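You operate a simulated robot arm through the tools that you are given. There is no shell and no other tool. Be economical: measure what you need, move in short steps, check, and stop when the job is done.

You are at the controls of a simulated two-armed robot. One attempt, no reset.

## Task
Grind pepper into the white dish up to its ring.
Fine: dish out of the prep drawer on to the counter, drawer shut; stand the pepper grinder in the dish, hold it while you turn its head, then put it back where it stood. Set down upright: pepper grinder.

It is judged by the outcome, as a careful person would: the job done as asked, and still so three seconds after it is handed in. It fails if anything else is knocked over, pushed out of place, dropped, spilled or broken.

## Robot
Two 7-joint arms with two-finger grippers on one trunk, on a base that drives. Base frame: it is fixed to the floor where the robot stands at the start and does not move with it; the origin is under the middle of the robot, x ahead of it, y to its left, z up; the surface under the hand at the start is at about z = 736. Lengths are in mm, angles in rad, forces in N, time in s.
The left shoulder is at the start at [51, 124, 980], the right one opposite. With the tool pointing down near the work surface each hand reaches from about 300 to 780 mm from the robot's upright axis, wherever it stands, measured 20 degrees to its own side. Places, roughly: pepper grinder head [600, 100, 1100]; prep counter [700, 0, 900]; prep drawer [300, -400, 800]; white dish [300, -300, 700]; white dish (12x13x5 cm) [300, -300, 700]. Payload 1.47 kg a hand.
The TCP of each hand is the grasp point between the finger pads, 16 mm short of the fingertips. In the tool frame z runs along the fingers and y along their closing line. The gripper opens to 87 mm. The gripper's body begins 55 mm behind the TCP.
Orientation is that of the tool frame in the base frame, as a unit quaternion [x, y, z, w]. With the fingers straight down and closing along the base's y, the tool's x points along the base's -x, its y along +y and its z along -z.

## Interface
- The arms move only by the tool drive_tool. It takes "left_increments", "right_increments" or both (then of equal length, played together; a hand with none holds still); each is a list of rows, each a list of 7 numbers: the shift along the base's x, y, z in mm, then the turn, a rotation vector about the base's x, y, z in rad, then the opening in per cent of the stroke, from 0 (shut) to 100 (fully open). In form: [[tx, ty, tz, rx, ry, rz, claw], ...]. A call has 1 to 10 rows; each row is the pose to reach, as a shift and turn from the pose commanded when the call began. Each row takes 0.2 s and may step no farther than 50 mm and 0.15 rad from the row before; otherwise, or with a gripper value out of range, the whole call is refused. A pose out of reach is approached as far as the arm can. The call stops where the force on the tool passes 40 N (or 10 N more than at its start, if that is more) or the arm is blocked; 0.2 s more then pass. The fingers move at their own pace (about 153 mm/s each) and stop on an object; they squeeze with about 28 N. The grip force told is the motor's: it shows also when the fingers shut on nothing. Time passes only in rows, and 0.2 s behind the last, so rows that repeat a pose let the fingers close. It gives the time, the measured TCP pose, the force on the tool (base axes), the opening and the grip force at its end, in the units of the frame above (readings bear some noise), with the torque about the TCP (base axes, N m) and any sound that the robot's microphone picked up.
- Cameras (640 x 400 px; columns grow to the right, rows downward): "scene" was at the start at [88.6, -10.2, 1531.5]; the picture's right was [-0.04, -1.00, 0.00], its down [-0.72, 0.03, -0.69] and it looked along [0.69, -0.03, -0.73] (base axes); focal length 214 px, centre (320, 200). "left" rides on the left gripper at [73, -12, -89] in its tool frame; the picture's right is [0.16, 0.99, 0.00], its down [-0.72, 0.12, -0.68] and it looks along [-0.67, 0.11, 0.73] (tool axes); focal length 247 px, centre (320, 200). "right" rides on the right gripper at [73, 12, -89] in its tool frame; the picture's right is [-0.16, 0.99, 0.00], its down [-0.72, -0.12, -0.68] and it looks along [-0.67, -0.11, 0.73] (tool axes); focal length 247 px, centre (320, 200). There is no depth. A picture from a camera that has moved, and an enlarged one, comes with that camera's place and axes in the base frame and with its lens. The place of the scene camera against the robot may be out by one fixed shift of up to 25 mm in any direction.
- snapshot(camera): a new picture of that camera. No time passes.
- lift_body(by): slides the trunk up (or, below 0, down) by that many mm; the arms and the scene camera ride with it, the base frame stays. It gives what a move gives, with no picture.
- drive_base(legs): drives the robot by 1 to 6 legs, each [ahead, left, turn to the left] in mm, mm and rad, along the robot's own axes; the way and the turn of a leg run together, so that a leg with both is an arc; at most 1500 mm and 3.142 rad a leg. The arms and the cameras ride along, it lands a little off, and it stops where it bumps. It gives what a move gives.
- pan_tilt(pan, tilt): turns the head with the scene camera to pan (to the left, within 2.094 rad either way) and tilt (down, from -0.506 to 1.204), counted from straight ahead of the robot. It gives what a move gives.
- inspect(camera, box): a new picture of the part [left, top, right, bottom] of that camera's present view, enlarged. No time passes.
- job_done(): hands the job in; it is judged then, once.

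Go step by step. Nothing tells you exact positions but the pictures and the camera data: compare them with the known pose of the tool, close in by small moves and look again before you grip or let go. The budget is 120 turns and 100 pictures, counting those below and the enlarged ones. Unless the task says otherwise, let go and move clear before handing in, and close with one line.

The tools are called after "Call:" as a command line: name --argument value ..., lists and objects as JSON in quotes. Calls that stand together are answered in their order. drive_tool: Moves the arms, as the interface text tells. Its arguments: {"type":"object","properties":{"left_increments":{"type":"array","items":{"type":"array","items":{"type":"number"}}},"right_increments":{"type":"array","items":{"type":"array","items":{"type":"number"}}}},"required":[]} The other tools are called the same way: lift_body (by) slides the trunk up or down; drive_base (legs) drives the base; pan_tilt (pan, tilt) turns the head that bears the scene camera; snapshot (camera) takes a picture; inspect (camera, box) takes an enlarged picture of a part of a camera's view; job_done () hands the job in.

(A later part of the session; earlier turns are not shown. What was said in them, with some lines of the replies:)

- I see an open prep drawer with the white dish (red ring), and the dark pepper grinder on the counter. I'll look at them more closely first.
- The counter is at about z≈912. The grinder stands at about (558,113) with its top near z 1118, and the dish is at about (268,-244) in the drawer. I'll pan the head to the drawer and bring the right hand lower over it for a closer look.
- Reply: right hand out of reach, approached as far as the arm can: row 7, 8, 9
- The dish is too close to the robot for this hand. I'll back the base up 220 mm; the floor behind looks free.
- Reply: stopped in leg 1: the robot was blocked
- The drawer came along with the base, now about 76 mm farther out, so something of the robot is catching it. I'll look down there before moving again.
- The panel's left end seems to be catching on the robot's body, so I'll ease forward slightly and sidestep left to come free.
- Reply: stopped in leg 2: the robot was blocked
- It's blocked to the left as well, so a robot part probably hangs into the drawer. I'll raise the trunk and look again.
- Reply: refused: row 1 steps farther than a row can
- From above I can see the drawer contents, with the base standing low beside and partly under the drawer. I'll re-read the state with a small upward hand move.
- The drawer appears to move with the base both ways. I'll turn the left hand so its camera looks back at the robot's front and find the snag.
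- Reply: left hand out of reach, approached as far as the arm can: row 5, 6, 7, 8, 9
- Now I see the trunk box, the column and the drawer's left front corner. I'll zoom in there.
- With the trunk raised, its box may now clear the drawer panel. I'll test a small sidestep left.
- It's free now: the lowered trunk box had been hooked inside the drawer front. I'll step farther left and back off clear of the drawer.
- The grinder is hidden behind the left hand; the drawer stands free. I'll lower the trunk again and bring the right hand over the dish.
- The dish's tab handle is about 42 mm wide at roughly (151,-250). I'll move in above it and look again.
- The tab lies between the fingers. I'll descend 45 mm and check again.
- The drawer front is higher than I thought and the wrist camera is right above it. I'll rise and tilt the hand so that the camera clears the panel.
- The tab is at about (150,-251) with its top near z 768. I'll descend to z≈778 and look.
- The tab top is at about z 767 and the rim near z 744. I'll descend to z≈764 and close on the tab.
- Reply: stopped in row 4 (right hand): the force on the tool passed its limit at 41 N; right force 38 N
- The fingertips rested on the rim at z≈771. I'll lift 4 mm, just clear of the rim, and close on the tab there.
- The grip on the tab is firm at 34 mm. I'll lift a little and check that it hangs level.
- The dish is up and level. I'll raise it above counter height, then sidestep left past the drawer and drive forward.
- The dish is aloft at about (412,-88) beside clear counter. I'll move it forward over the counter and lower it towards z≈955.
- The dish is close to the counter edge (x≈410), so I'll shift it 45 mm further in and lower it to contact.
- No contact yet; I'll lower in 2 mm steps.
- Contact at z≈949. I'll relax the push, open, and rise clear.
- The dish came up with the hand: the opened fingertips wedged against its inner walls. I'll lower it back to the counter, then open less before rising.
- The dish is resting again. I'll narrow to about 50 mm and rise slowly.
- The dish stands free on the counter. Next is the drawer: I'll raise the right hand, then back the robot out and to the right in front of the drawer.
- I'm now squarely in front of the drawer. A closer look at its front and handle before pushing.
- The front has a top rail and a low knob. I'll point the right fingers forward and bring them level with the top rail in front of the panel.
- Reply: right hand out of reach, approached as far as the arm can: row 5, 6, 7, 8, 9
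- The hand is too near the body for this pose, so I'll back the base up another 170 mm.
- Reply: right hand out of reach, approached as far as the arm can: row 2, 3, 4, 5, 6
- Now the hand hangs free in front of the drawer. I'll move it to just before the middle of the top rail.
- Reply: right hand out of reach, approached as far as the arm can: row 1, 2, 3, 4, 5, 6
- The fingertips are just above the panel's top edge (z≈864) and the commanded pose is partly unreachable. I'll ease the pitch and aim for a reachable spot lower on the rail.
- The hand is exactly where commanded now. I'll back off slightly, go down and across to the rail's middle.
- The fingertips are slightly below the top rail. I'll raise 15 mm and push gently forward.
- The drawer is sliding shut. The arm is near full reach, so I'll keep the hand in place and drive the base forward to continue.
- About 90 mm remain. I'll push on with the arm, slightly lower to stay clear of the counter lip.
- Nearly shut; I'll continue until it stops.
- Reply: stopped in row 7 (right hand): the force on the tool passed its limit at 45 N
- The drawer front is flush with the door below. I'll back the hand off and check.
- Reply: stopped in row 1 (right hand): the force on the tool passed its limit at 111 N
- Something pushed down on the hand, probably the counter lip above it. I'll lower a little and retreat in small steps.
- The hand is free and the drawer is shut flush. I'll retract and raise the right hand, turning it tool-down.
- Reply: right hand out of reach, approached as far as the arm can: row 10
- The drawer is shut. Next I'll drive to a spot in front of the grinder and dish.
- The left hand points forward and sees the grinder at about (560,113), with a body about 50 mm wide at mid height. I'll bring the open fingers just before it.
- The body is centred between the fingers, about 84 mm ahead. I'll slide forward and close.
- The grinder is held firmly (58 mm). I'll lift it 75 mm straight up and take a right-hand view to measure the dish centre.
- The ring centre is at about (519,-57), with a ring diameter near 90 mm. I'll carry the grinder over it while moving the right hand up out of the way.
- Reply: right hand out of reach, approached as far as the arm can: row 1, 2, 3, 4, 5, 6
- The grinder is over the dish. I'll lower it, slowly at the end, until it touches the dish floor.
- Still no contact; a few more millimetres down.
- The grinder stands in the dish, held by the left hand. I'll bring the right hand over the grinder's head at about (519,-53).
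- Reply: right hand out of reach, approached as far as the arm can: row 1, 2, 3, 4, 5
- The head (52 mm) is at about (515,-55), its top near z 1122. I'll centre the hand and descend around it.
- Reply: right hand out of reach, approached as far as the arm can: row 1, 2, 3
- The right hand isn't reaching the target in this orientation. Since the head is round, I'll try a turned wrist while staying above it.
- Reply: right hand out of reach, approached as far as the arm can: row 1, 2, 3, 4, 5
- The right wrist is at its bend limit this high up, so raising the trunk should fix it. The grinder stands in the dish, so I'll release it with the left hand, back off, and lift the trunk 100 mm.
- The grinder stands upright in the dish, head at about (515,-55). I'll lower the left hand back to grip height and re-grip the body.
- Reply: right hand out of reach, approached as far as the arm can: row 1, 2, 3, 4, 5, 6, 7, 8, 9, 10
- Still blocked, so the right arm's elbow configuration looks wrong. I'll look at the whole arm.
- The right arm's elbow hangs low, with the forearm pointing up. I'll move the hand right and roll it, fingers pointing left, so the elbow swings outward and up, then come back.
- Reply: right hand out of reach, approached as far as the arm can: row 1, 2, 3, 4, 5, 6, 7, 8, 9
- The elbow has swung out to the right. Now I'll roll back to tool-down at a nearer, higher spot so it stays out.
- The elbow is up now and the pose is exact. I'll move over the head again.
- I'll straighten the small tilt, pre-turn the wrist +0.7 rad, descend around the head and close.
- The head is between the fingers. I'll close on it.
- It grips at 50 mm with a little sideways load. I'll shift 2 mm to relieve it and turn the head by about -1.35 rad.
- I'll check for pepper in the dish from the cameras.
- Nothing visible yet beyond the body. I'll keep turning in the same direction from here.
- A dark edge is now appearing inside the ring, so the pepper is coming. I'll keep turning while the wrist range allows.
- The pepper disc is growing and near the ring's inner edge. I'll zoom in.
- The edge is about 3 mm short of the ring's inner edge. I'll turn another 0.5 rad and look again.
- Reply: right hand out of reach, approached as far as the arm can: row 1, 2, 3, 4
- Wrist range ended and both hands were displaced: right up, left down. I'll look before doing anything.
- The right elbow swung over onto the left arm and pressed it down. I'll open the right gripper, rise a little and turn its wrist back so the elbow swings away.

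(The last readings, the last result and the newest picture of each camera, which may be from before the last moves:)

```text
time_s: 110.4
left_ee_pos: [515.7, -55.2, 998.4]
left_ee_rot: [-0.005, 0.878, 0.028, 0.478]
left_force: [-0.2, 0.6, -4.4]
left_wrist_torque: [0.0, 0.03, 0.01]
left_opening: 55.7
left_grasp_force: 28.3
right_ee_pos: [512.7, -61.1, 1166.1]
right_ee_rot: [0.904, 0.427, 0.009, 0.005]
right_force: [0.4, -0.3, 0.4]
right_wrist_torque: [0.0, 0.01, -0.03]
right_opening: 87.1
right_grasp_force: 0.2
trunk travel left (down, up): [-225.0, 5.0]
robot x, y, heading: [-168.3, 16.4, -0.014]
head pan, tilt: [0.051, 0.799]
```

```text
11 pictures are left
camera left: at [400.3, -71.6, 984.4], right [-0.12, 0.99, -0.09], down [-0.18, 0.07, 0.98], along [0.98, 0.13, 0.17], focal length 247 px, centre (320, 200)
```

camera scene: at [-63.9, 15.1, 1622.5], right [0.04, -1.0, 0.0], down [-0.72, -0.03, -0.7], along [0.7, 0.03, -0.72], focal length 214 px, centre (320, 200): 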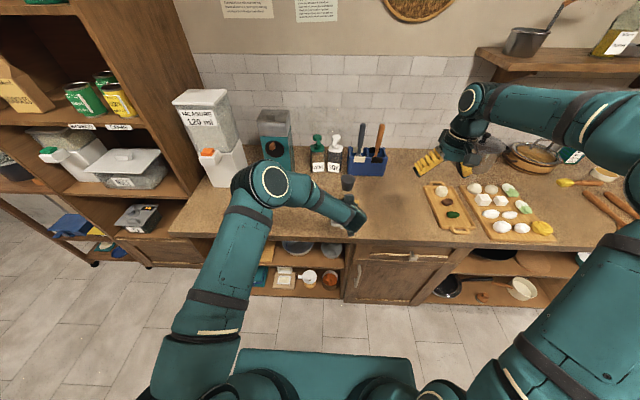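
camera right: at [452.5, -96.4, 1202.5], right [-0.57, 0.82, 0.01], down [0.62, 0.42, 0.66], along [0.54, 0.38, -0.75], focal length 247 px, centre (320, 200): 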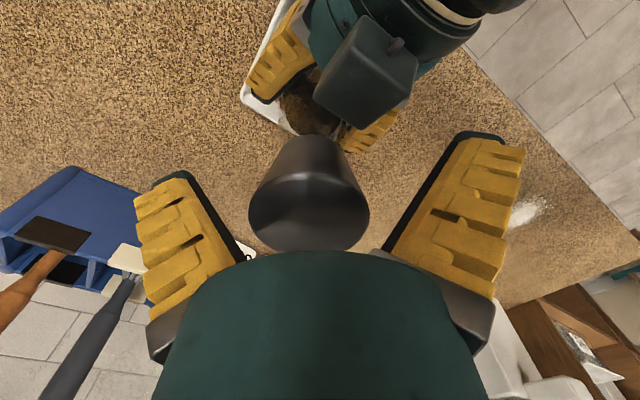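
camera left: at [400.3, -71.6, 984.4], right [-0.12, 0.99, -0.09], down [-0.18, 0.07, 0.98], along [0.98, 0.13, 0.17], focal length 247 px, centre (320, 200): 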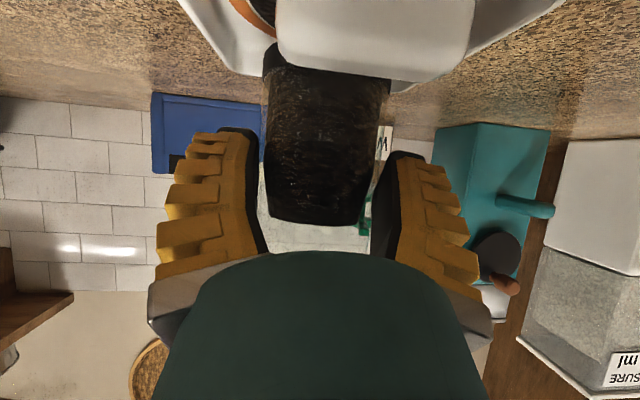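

The left hand is back in place and the grinder is upright, slipped slightly up in the grip. I'll check the pepper level.

Call:
inspect --camera "left" --box '[120, 0, 440, 2]'

```text
2.00 times, centred on (280, 1) of left
camera zoom: at [400.3, -71.6, 984.4], right [-0.12, 0.99, -0.09], down [-0.18, 0.07, 0.98], along [0.98, 0.13, 0.17], focal length 494 px, centre (400, 598)
```

zoom: 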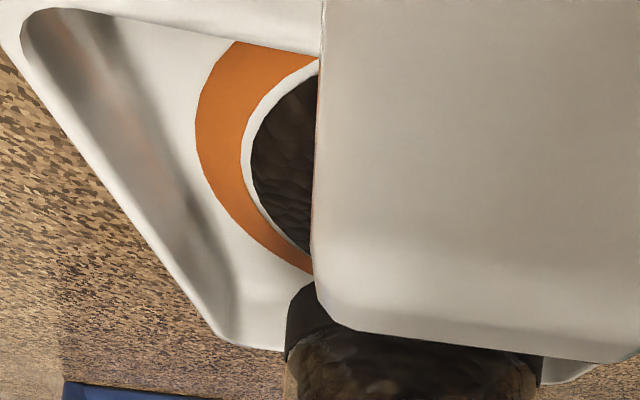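

The edge is about 2 mm short of the ring. I'll lower the grinder back on to the dish floor.

Call:
drive_tool --left_increments '[[0, 0, -4, 0, 0, 0, 0], [0, 0, -8, 0, 0, 0, 0], [0, 0, -11, 0, 0, 0, 0], [0, 0, -13, 0, 0, 0, 0], [0, 0, -13, 0, 0, 0, 0]]' --right_increments '[[0, 0, 0, 0, 0, 0.15, 100], [0, 0, 0, 0, 0, 0.3, 100], [0, 0, 0, 0, 0, 0.45, 100], [0, 0, 0, 0, 0, 0.6, 100], [0, 0, 0, 0, 0, 0.75, 100]]'

```text
time_s: 111.6
left_ee_pos: [515.8, -56.6, 983.6]
left_ee_rot: [-0.005, 0.878, 0.028, 0.478]
left_force: [-0.1, 0.0, -2.9]
left_wrist_torque: [0.02, 0.05, 0.0]
left_opening: 55.6
left_grasp_force: 28.0
right_ee_pos: [513.4, -61.5, 1165.4]
right_ee_rot: [0.685, 0.728, 0.01, 0.001]
right_force: [0.0, -1.4, -0.2]
right_wrist_torque: [0.02, 0.0, 0.01]
right_opening: 87.0
right_grasp_force: 0.1
trunk travel left (down, up): [-225.0, 5.0]
robot x, y, heading: [-167.2, 22.8, -0.009]
head pan, tilt: [0.051, 0.799]
```

Call:
drive_tool --left_increments '[[0, 0, -3, 0, 0, 0, 0], [0, 0, -5, 0, 0, 0, 0], [0, 0, -7, 0, 0, 0, 0], [0, 0, -7, 0, 0, 0, 0]]' --right_increments '[[0, 0, 0, 0, 0, 0.15, 100], [0, 0, 0, 0, 0, 0.3, 100], [0, 0, 0, 0, 0, 0.45, 100], [0, 0, 0, 0, 0, 0.6, 100]]'

Call:
snapshot --camera "left"

```text
time_s: 112.6
left_ee_pos: [516.0, -55.6, 979.2]
left_ee_rot: [-0.005, 0.877, 0.027, 0.48]
left_force: [1.3, -0.3, 7.9]
left_wrist_torque: [-0.07, 0.1, -0.03]
left_opening: 56.2
left_grasp_force: 27.8
right_ee_pos: [512.3, -61.6, 1168.0]
right_ee_rot: [0.439, 0.898, 0.011, -0.001]
right_force: [0.0, -0.1, 1.3]
right_wrist_torque: [0.0, 0.0, 0.02]
right_opening: 87.0
right_grasp_force: 0.0
trunk travel left (down, up): [-225.0, 5.0]
robot x, y, heading: [-164.8, 16.8, -0.008]
head pan, tilt: [0.051, 0.799]
```

```text
9 pictures are left
camera left: at [400.9, -71.6, 964.6], right [-0.12, 0.99, -0.09], down [-0.19, 0.07, 0.98], along [0.98, 0.13, 0.18], focal length 247 px, centre (320, 200)
```

left: 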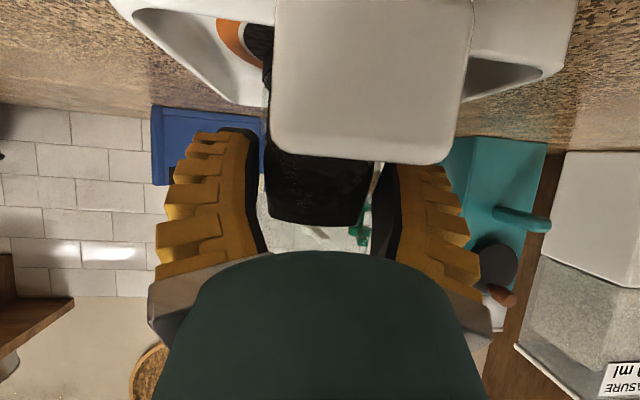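

The grinder stands on the dish again. I'll re-centre the right hand on the head, grip, and turn a further 0.45 rad.

Call:
drive_tool --right_increments '[[2, 5, -20, 0, 0, 0, 100], [2, 5, -40, 0, 0, 0, 100], [2, 5, -57, 0, 0, 0, 100], [2, 5, -57, 0, 0, 0, 60], [2, 5, -57, 0, 0, 0, 20], [2, 5, -57, 0, 0, 0, 0], [2, 5, -57, 0, 0, 0, 0], [2, 5, -57, 0, 0, -0.15, 0], [2, 5, -57, 0, 0, -0.3, 0], [2, 5, -57, 0, 0, -0.45, 0]]'

Call:
inspect --camera "left" --box '[160, 0, 320, 60]'

```text
time_s: 114.8
left_ee_pos: [514.3, -56.0, 977.2]
left_ee_rot: [-0.003, 0.878, 0.026, 0.478]
left_force: [-3.9, -5.1, 5.0]
left_wrist_torque: [-0.03, -0.21, -0.07]
left_opening: 54.4
left_grasp_force: 28.0
right_ee_pos: [515.6, -55.2, 1109.4]
right_ee_rot: [0.631, 0.776, 0.01, 0.001]
right_force: [4.8, 5.2, -5.1]
right_wrist_torque: [0.72, -0.23, 0.09]
right_opening: 47.0
right_grasp_force: 28.1
trunk travel left (down, up): [-225.0, 5.0]
robot x, y, heading: [-164.5, 18.7, -0.015]
head pan, tilt: [0.051, 0.799]
```

```text
4.00 times, centred on (240, 30) of left
camera zoom: at [400.3, -72.0, 963.1], right [-0.12, 0.99, -0.09], down [-0.18, 0.07, 0.98], along [0.98, 0.13, 0.17], focal length 988 px, centre (640, 880)
```

zoom: 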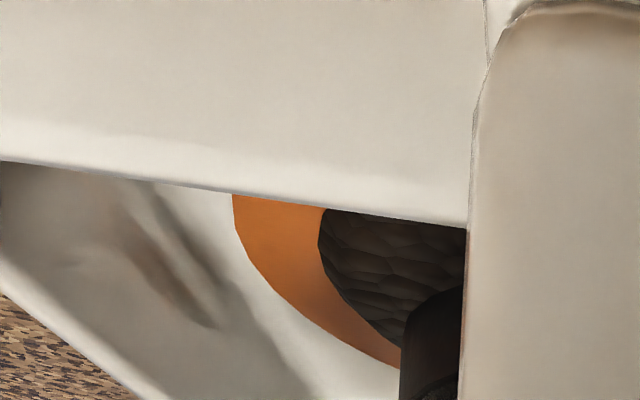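

The pepper has just reached the ring's inner edge. A little more, 0.45 rad, brings it properly on to the ring.

Call:
drive_tool --right_increments '[[0, 0, 0, 0, 0, -0.15, 0], [0, 0, 0, 0, 0, -0.3, 0], [0, 0, 0, 0, 0, -0.45, 0], [0, 0, 0, 0, 0, -0.45, 0]]'

Call:
inspect --camera "left" --box '[160, 0, 320, 60]'

```text
time_s: 115.8
left_ee_pos: [515.1, -56.5, 976.6]
left_ee_rot: [-0.004, 0.878, 0.027, 0.478]
left_force: [-7.8, -7.1, 3.0]
left_wrist_torque: [-0.01, -0.33, -0.07]
left_opening: 51.4
left_grasp_force: 28.1
right_ee_pos: [515.1, -55.6, 1109.1]
right_ee_rot: [0.787, 0.617, 0.012, 0.004]
right_force: [7.3, 6.0, 0.6]
right_wrist_torque: [0.68, -0.48, 0.1]
right_opening: 46.8
right_grasp_force: 28.4
trunk travel left (down, up): [-225.0, 5.0]
robot x, y, heading: [-169.9, 18.7, -0.013]
head pan, tilt: [0.051, 0.799]
```

```text
4.00 times, centred on (240, 30) of left
camera zoom: at [399.9, -72.1, 963.2], right [-0.12, 0.99, -0.09], down [-0.18, 0.07, 0.98], along [0.98, 0.13, 0.17], focal length 988 px, centre (640, 880)
```

zoom: 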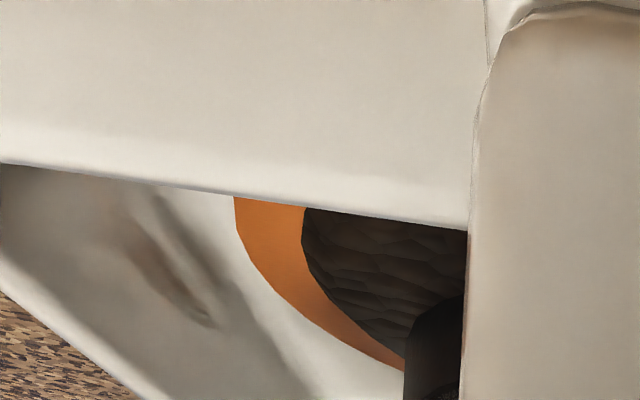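

The pepper is now on the ring all along the visible edge. I'll release the head, rise, and move the right hand away while turning its wrist back.

Call:
drive_tool --right_increments '[[0, 0, 0, 0, 0, 0, 60], [0, 0, 0, 0, 0, 0, 100], [0, 0, 0, 0, 0, 0, 100], [0, 0, 25, 0, 0, 0, 100], [0, 0, 60, 0, 0, 0.15, 100], [0, -10, 95, 0, 0, 0.3, 100], [0, -50, 100, 0, 0, 0.45, 100], [0, -95, 100, 0, 0, 0.6, 100], [-10, -140, 100, 0, 0, 0.75, 100], [-20, -180, 100, 0, 0, 0.9, 100]]'

```text
time_s: 118.0
left_ee_pos: [516.0, -56.2, 977.0]
left_ee_rot: [-0.004, 0.878, 0.027, 0.478]
left_force: [0.8, -0.9, -1.2]
left_wrist_torque: [-0.02, 0.06, -0.01]
left_opening: 49.6
left_grasp_force: 28.2
right_ee_pos: [495.2, -235.9, 1206.3]
right_ee_rot: [0.44, 0.898, 0.011, -0.003]
right_force: [-0.1, -0.1, 0.1]
right_wrist_torque: [0.07, -0.01, -0.02]
right_opening: 87.1
right_grasp_force: 0.1
trunk travel left (down, up): [-225.0, 5.0]
robot x, y, heading: [-166.6, 14.4, -0.01]
head pan, tilt: [0.051, 0.799]
```

I'll lift the grinder straight out of the dish and check the pepper and grinder.

Call:
drive_tool --left_increments '[[0, 0, 10, 0, 0, 0, 0], [0, 0, 25, 0, 0, 0, 0], [0, 0, 45, 0, 0, 0, 0], [0, 0, 65, 0, 0, 0, 0], [0, 0, 85, 0, 0, 0, 0], [0, 0, 85, 0, 0, 0, 0]]'

Call:
inspect --camera "left" --box '[0, 0, 640, 40]'

```text
time_s: 119.4
left_ee_pos: [517.2, -54.1, 1059.4]
left_ee_rot: [-0.004, 0.878, 0.027, 0.477]
left_force: [-0.1, 0.1, -3.1]
left_wrist_torque: [-0.03, 0.06, -0.02]
left_opening: 49.3
left_grasp_force: 27.7
right_ee_pos: [495.1, -234.8, 1206.0]
right_ee_rot: [0.441, 0.897, 0.011, -0.001]
right_force: [0.1, -0.1, 0.5]
right_wrist_torque: [0.01, 0.02, 0.04]
right_opening: 87.0
right_grasp_force: 0.1
trunk travel left (down, up): [-225.0, 5.0]
robot x, y, heading: [-170.3, 17.7, -0.012]
head pan, tilt: [0.051, 0.799]
```

```text
1.00 times, centred on (320, 20) of left (not enlarged: the box is as wide or as high as the picture)
camera zoom: at [402.7, -71.0, 1046.5], right [-0.12, 0.99, -0.09], down [-0.18, 0.07, 0.98], along [0.98, 0.13, 0.17], focal length 247 px, centre (320, 380)
```

zoom: 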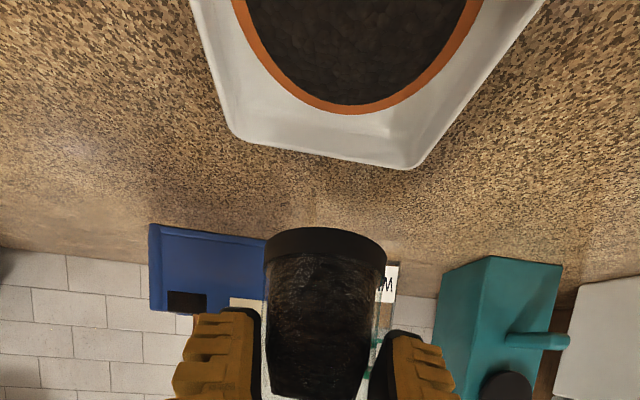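

The pepper sits evenly on the ring. But the grinder has crept forward in the left grip, its axis about 30 mm ahead of the grasp point, so I'll carry it gently and slowly toward its old place.

Call:
drive_tool --left_increments '[[2, 10, 0, 0, 0, 0, 0], [4, 25, 0, 0, 0, 0, 0], [6, 42, -2, 0, 0, 0, 0], [8, 59, -5, 0, 0, 0, 0], [10, 76, -8, 0, 0, 0, 0], [12, 93, -14, 0, 0, 0, 0], [14, 110, -24, 0, 0, 0, 0], [16, 127, -36, 0, 0, 0, 0], [18, 144, -48, 0, 0, 0, 0], [19, 158, -60, 0, 0, 0, 0]]'

Call:
inspect --camera "left" --box '[0, 0, 640, 100]'

```text
time_s: 121.6
left_ee_pos: [536.3, 103.6, 1001.2]
left_ee_rot: [-0.005, 0.878, 0.027, 0.479]
left_force: [-0.2, -0.7, -3.1]
left_wrist_torque: [0.02, 0.06, 0.01]
left_opening: 49.1
left_grasp_force: 27.8
right_ee_pos: [495.6, -234.4, 1207.0]
right_ee_rot: [0.441, 0.898, 0.011, -0.002]
right_force: [0.2, -0.1, 0.1]
right_wrist_torque: [-0.03, 0.04, -0.02]
right_opening: 87.0
right_grasp_force: 0.1
trunk travel left (down, up): [-225.0, 5.0]
robot x, y, heading: [-169.7, 19.9, -0.014]
head pan, tilt: [0.051, 0.799]
```

```text
1.00 times, centred on (320, 50) of left (not enlarged: the box is as wide or as high as the picture)
camera zoom: at [421.7, 87.8, 988.0], right [-0.12, 0.99, -0.09], down [-0.18, 0.07, 0.98], along [0.98, 0.13, 0.17], focal length 247 px, centre (320, 350)
```

zoom: 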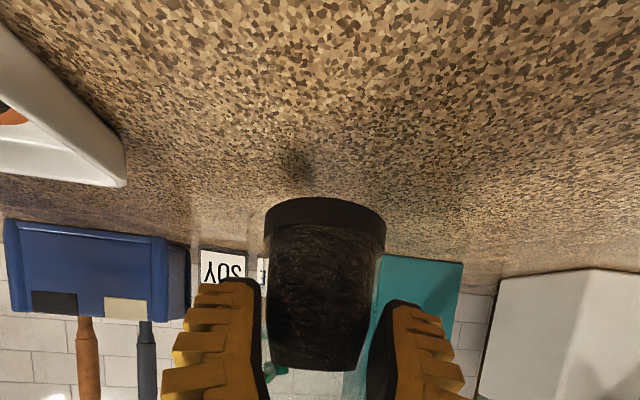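

By comparison with the earlier view, the grinder needs +11 mm in y and about 30 mm down. I'll shift and lower gently.

Call:
drive_tool --left_increments '[[0, 6, -6, 0, 0, 0, 0], [0, 11, -14, 0, 0, 0, 0], [0, 11, -21, 0, 0, 0, 0], [0, 11, -25, 0, 0, 0, 0], [0, 11, -27, 0, 0, 0, 0], [0, 11, -29, 0, 0, 0, 0], [0, 11, -29, 0, 0, 0, 0]]'

```text
time_s: 123.2
left_ee_pos: [534.5, 113.2, 972.7]
left_ee_rot: [-0.004, 0.878, 0.027, 0.478]
left_force: [0.4, -0.3, -2.8]
left_wrist_torque: [0.02, 0.08, -0.01]
left_opening: 49.3
left_grasp_force: 28.3
right_ee_pos: [495.3, -235.9, 1207.1]
right_ee_rot: [0.441, 0.897, 0.011, -0.001]
right_force: [0.7, 0.2, 1.2]
right_wrist_torque: [-0.01, -0.02, 0.01]
right_opening: 86.9
right_grasp_force: 0.3
trunk travel left (down, up): [-225.0, 5.0]
robot x, y, heading: [-169.7, 18.7, -0.012]
head pan, tilt: [0.051, 0.799]
```

No contact yet; I'll go down in 1.5 mm steps.

Call:
drive_tool --left_increments '[[1, 0, -2, 0, 0, 0, 0], [1, 0, -4, 0, 0, 0, 0], [1, 0, -4, 0, 0, 0, 0]]'

```text
time_s: 124.0
left_ee_pos: [536.6, 114.2, 969.7]
left_ee_rot: [-0.004, 0.878, 0.027, 0.478]
left_force: [1.1, -2.3, 6.3]
left_wrist_torque: [-0.11, 0.05, -0.01]
left_opening: 48.9
left_grasp_force: 28.4
right_ee_pos: [493.6, -236.0, 1206.8]
right_ee_rot: [0.44, 0.898, 0.01, -0.001]
right_force: [-0.8, -0.5, -0.3]
right_wrist_torque: [0.01, -0.02, -0.02]
right_opening: 86.7
right_grasp_force: 0.1
trunk travel left (down, up): [-225.0, 5.0]
robot x, y, heading: [-170.0, 15.2, -0.01]
head pan, tilt: [0.051, 0.799]
```

It's on the counter. I'll open gradually and back straight out.

Call:
drive_tool --left_increments '[[0, 0, 0, 0, 0, 0, 62], [0, 0, 0, 0, 0, 0, 75], [0, 0, 0, 0, 0, 0, 100], [0, 0, 0, 0, 0, 0, 100], [-20, 0, 2, 0, 0, 0, 100], [-55, 0, 5, 0, 0, 0, 100], [-95, 0, 10, 0, 0, 0, 100], [-130, 0, 25, 0, 0, 0, 100]]'

Call:
snapshot --camera "scene"

Call:
inspect --camera "left" --box '[0, 0, 640, 200]'

```text
time_s: 125.8
left_ee_pos: [406.1, 116.4, 992.7]
left_ee_rot: [-0.005, 0.877, 0.028, 0.479]
left_force: [-0.8, -0.3, 0.6]
left_wrist_torque: [0.01, 0.01, -0.03]
left_opening: 86.9
left_grasp_force: 0.1
right_ee_pos: [494.5, -235.6, 1207.9]
right_ee_rot: [0.441, 0.897, 0.01, -0.001]
right_force: [-1.3, -1.4, -0.1]
right_wrist_torque: [-0.02, 0.02, 0.0]
right_opening: 86.7
right_grasp_force: 0.1
trunk travel left (down, up): [-225.0, 5.0]
robot x, y, heading: [-170.4, 19.1, -0.007]
head pan, tilt: [0.051, 0.799]
```

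```text
4 pictures are left
camera scene: at [-64.8, 14.0, 1622.6], right [0.04, -1.0, 0.0], down [-0.72, -0.03, -0.7], along [0.7, 0.03, -0.72], focal length 214 px, centre (320, 200)
```

scene: 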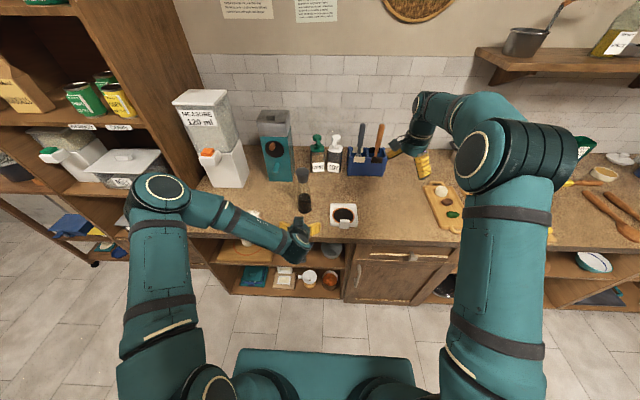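

```text
1.00 times, centred on (320, 100) of left (not enlarged: the box is as wide or as high as the picture)
camera zoom: at [290.8, 98.5, 978.9], right [-0.12, 0.99, -0.09], down [-0.18, 0.07, 0.98], along [0.98, 0.13, 0.17], focal length 247 px, centre (320, 300)
```

zoom: 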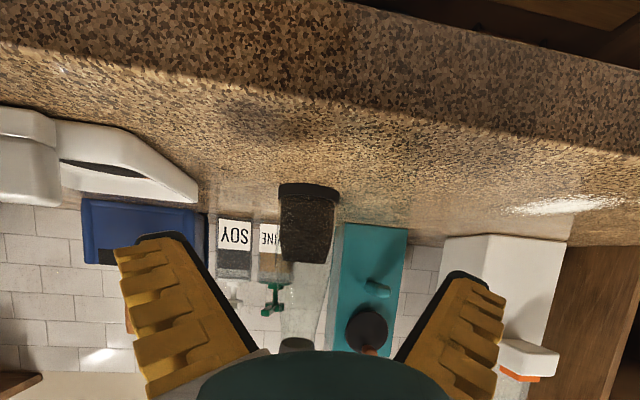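

The grinder stands upright at about its old spot (near edge 540,112 against 538,111 before). I'll draw the left hand farther back and check the dish and grinder once more.

Call:
drive_tool --left_increments '[[-30, 10, 25, 0, 0, 0, 100], [-60, 20, 60, 0, 0, 0, 100], [-80, 30, 100, 0, 0, 0, 100], [-80, 30, 100, 0, 0, 0, 100]]'

Call:
inspect --camera "scene" --box '[250, 140, 410, 240]'

```text
time_s: 126.8
left_ee_pos: [327.1, 145.2, 1094.4]
left_ee_rot: [-0.004, 0.879, 0.027, 0.477]
left_force: [-0.7, 0.2, 1.3]
left_wrist_torque: [-0.01, 0.01, -0.03]
left_opening: 87.0
left_grasp_force: 0.0
right_ee_pos: [496.3, -235.2, 1205.3]
right_ee_rot: [0.441, 0.898, 0.011, -0.002]
right_force: [0.6, -0.4, 0.3]
right_wrist_torque: [-0.02, 0.0, 0.04]
right_opening: 87.0
right_grasp_force: 0.1
trunk travel left (down, up): [-225.0, 5.0]
robot x, y, heading: [-166.2, 19.6, -0.007]
head pan, tilt: [0.051, 0.799]
```

```text
4.00 times, centred on (330, 190) of scene
camera zoom: at [-62.4, 14.0, 1622.4], right [0.04, -1.0, 0.0], down [-0.72, -0.03, -0.7], along [0.7, 0.03, -0.72], focal length 858 px, centre (280, 240)
```

zoom: 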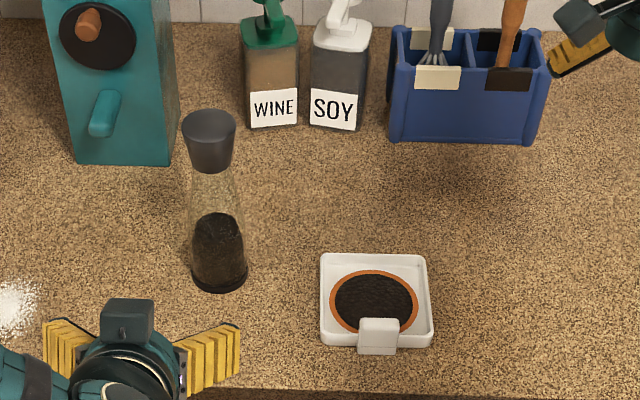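

The pepper reaches the ring, the dish is on the counter, the drawer is shut, and the grinder stands upright where it was. I'm handing the job in.

Call:
job_done

```text
The job is handed in.
```

The white dish is on the counter with pepper ground up to its ring. The drawer is shut and the pepper grinder is upright back in its place, within a few millimetres by the last pictures.
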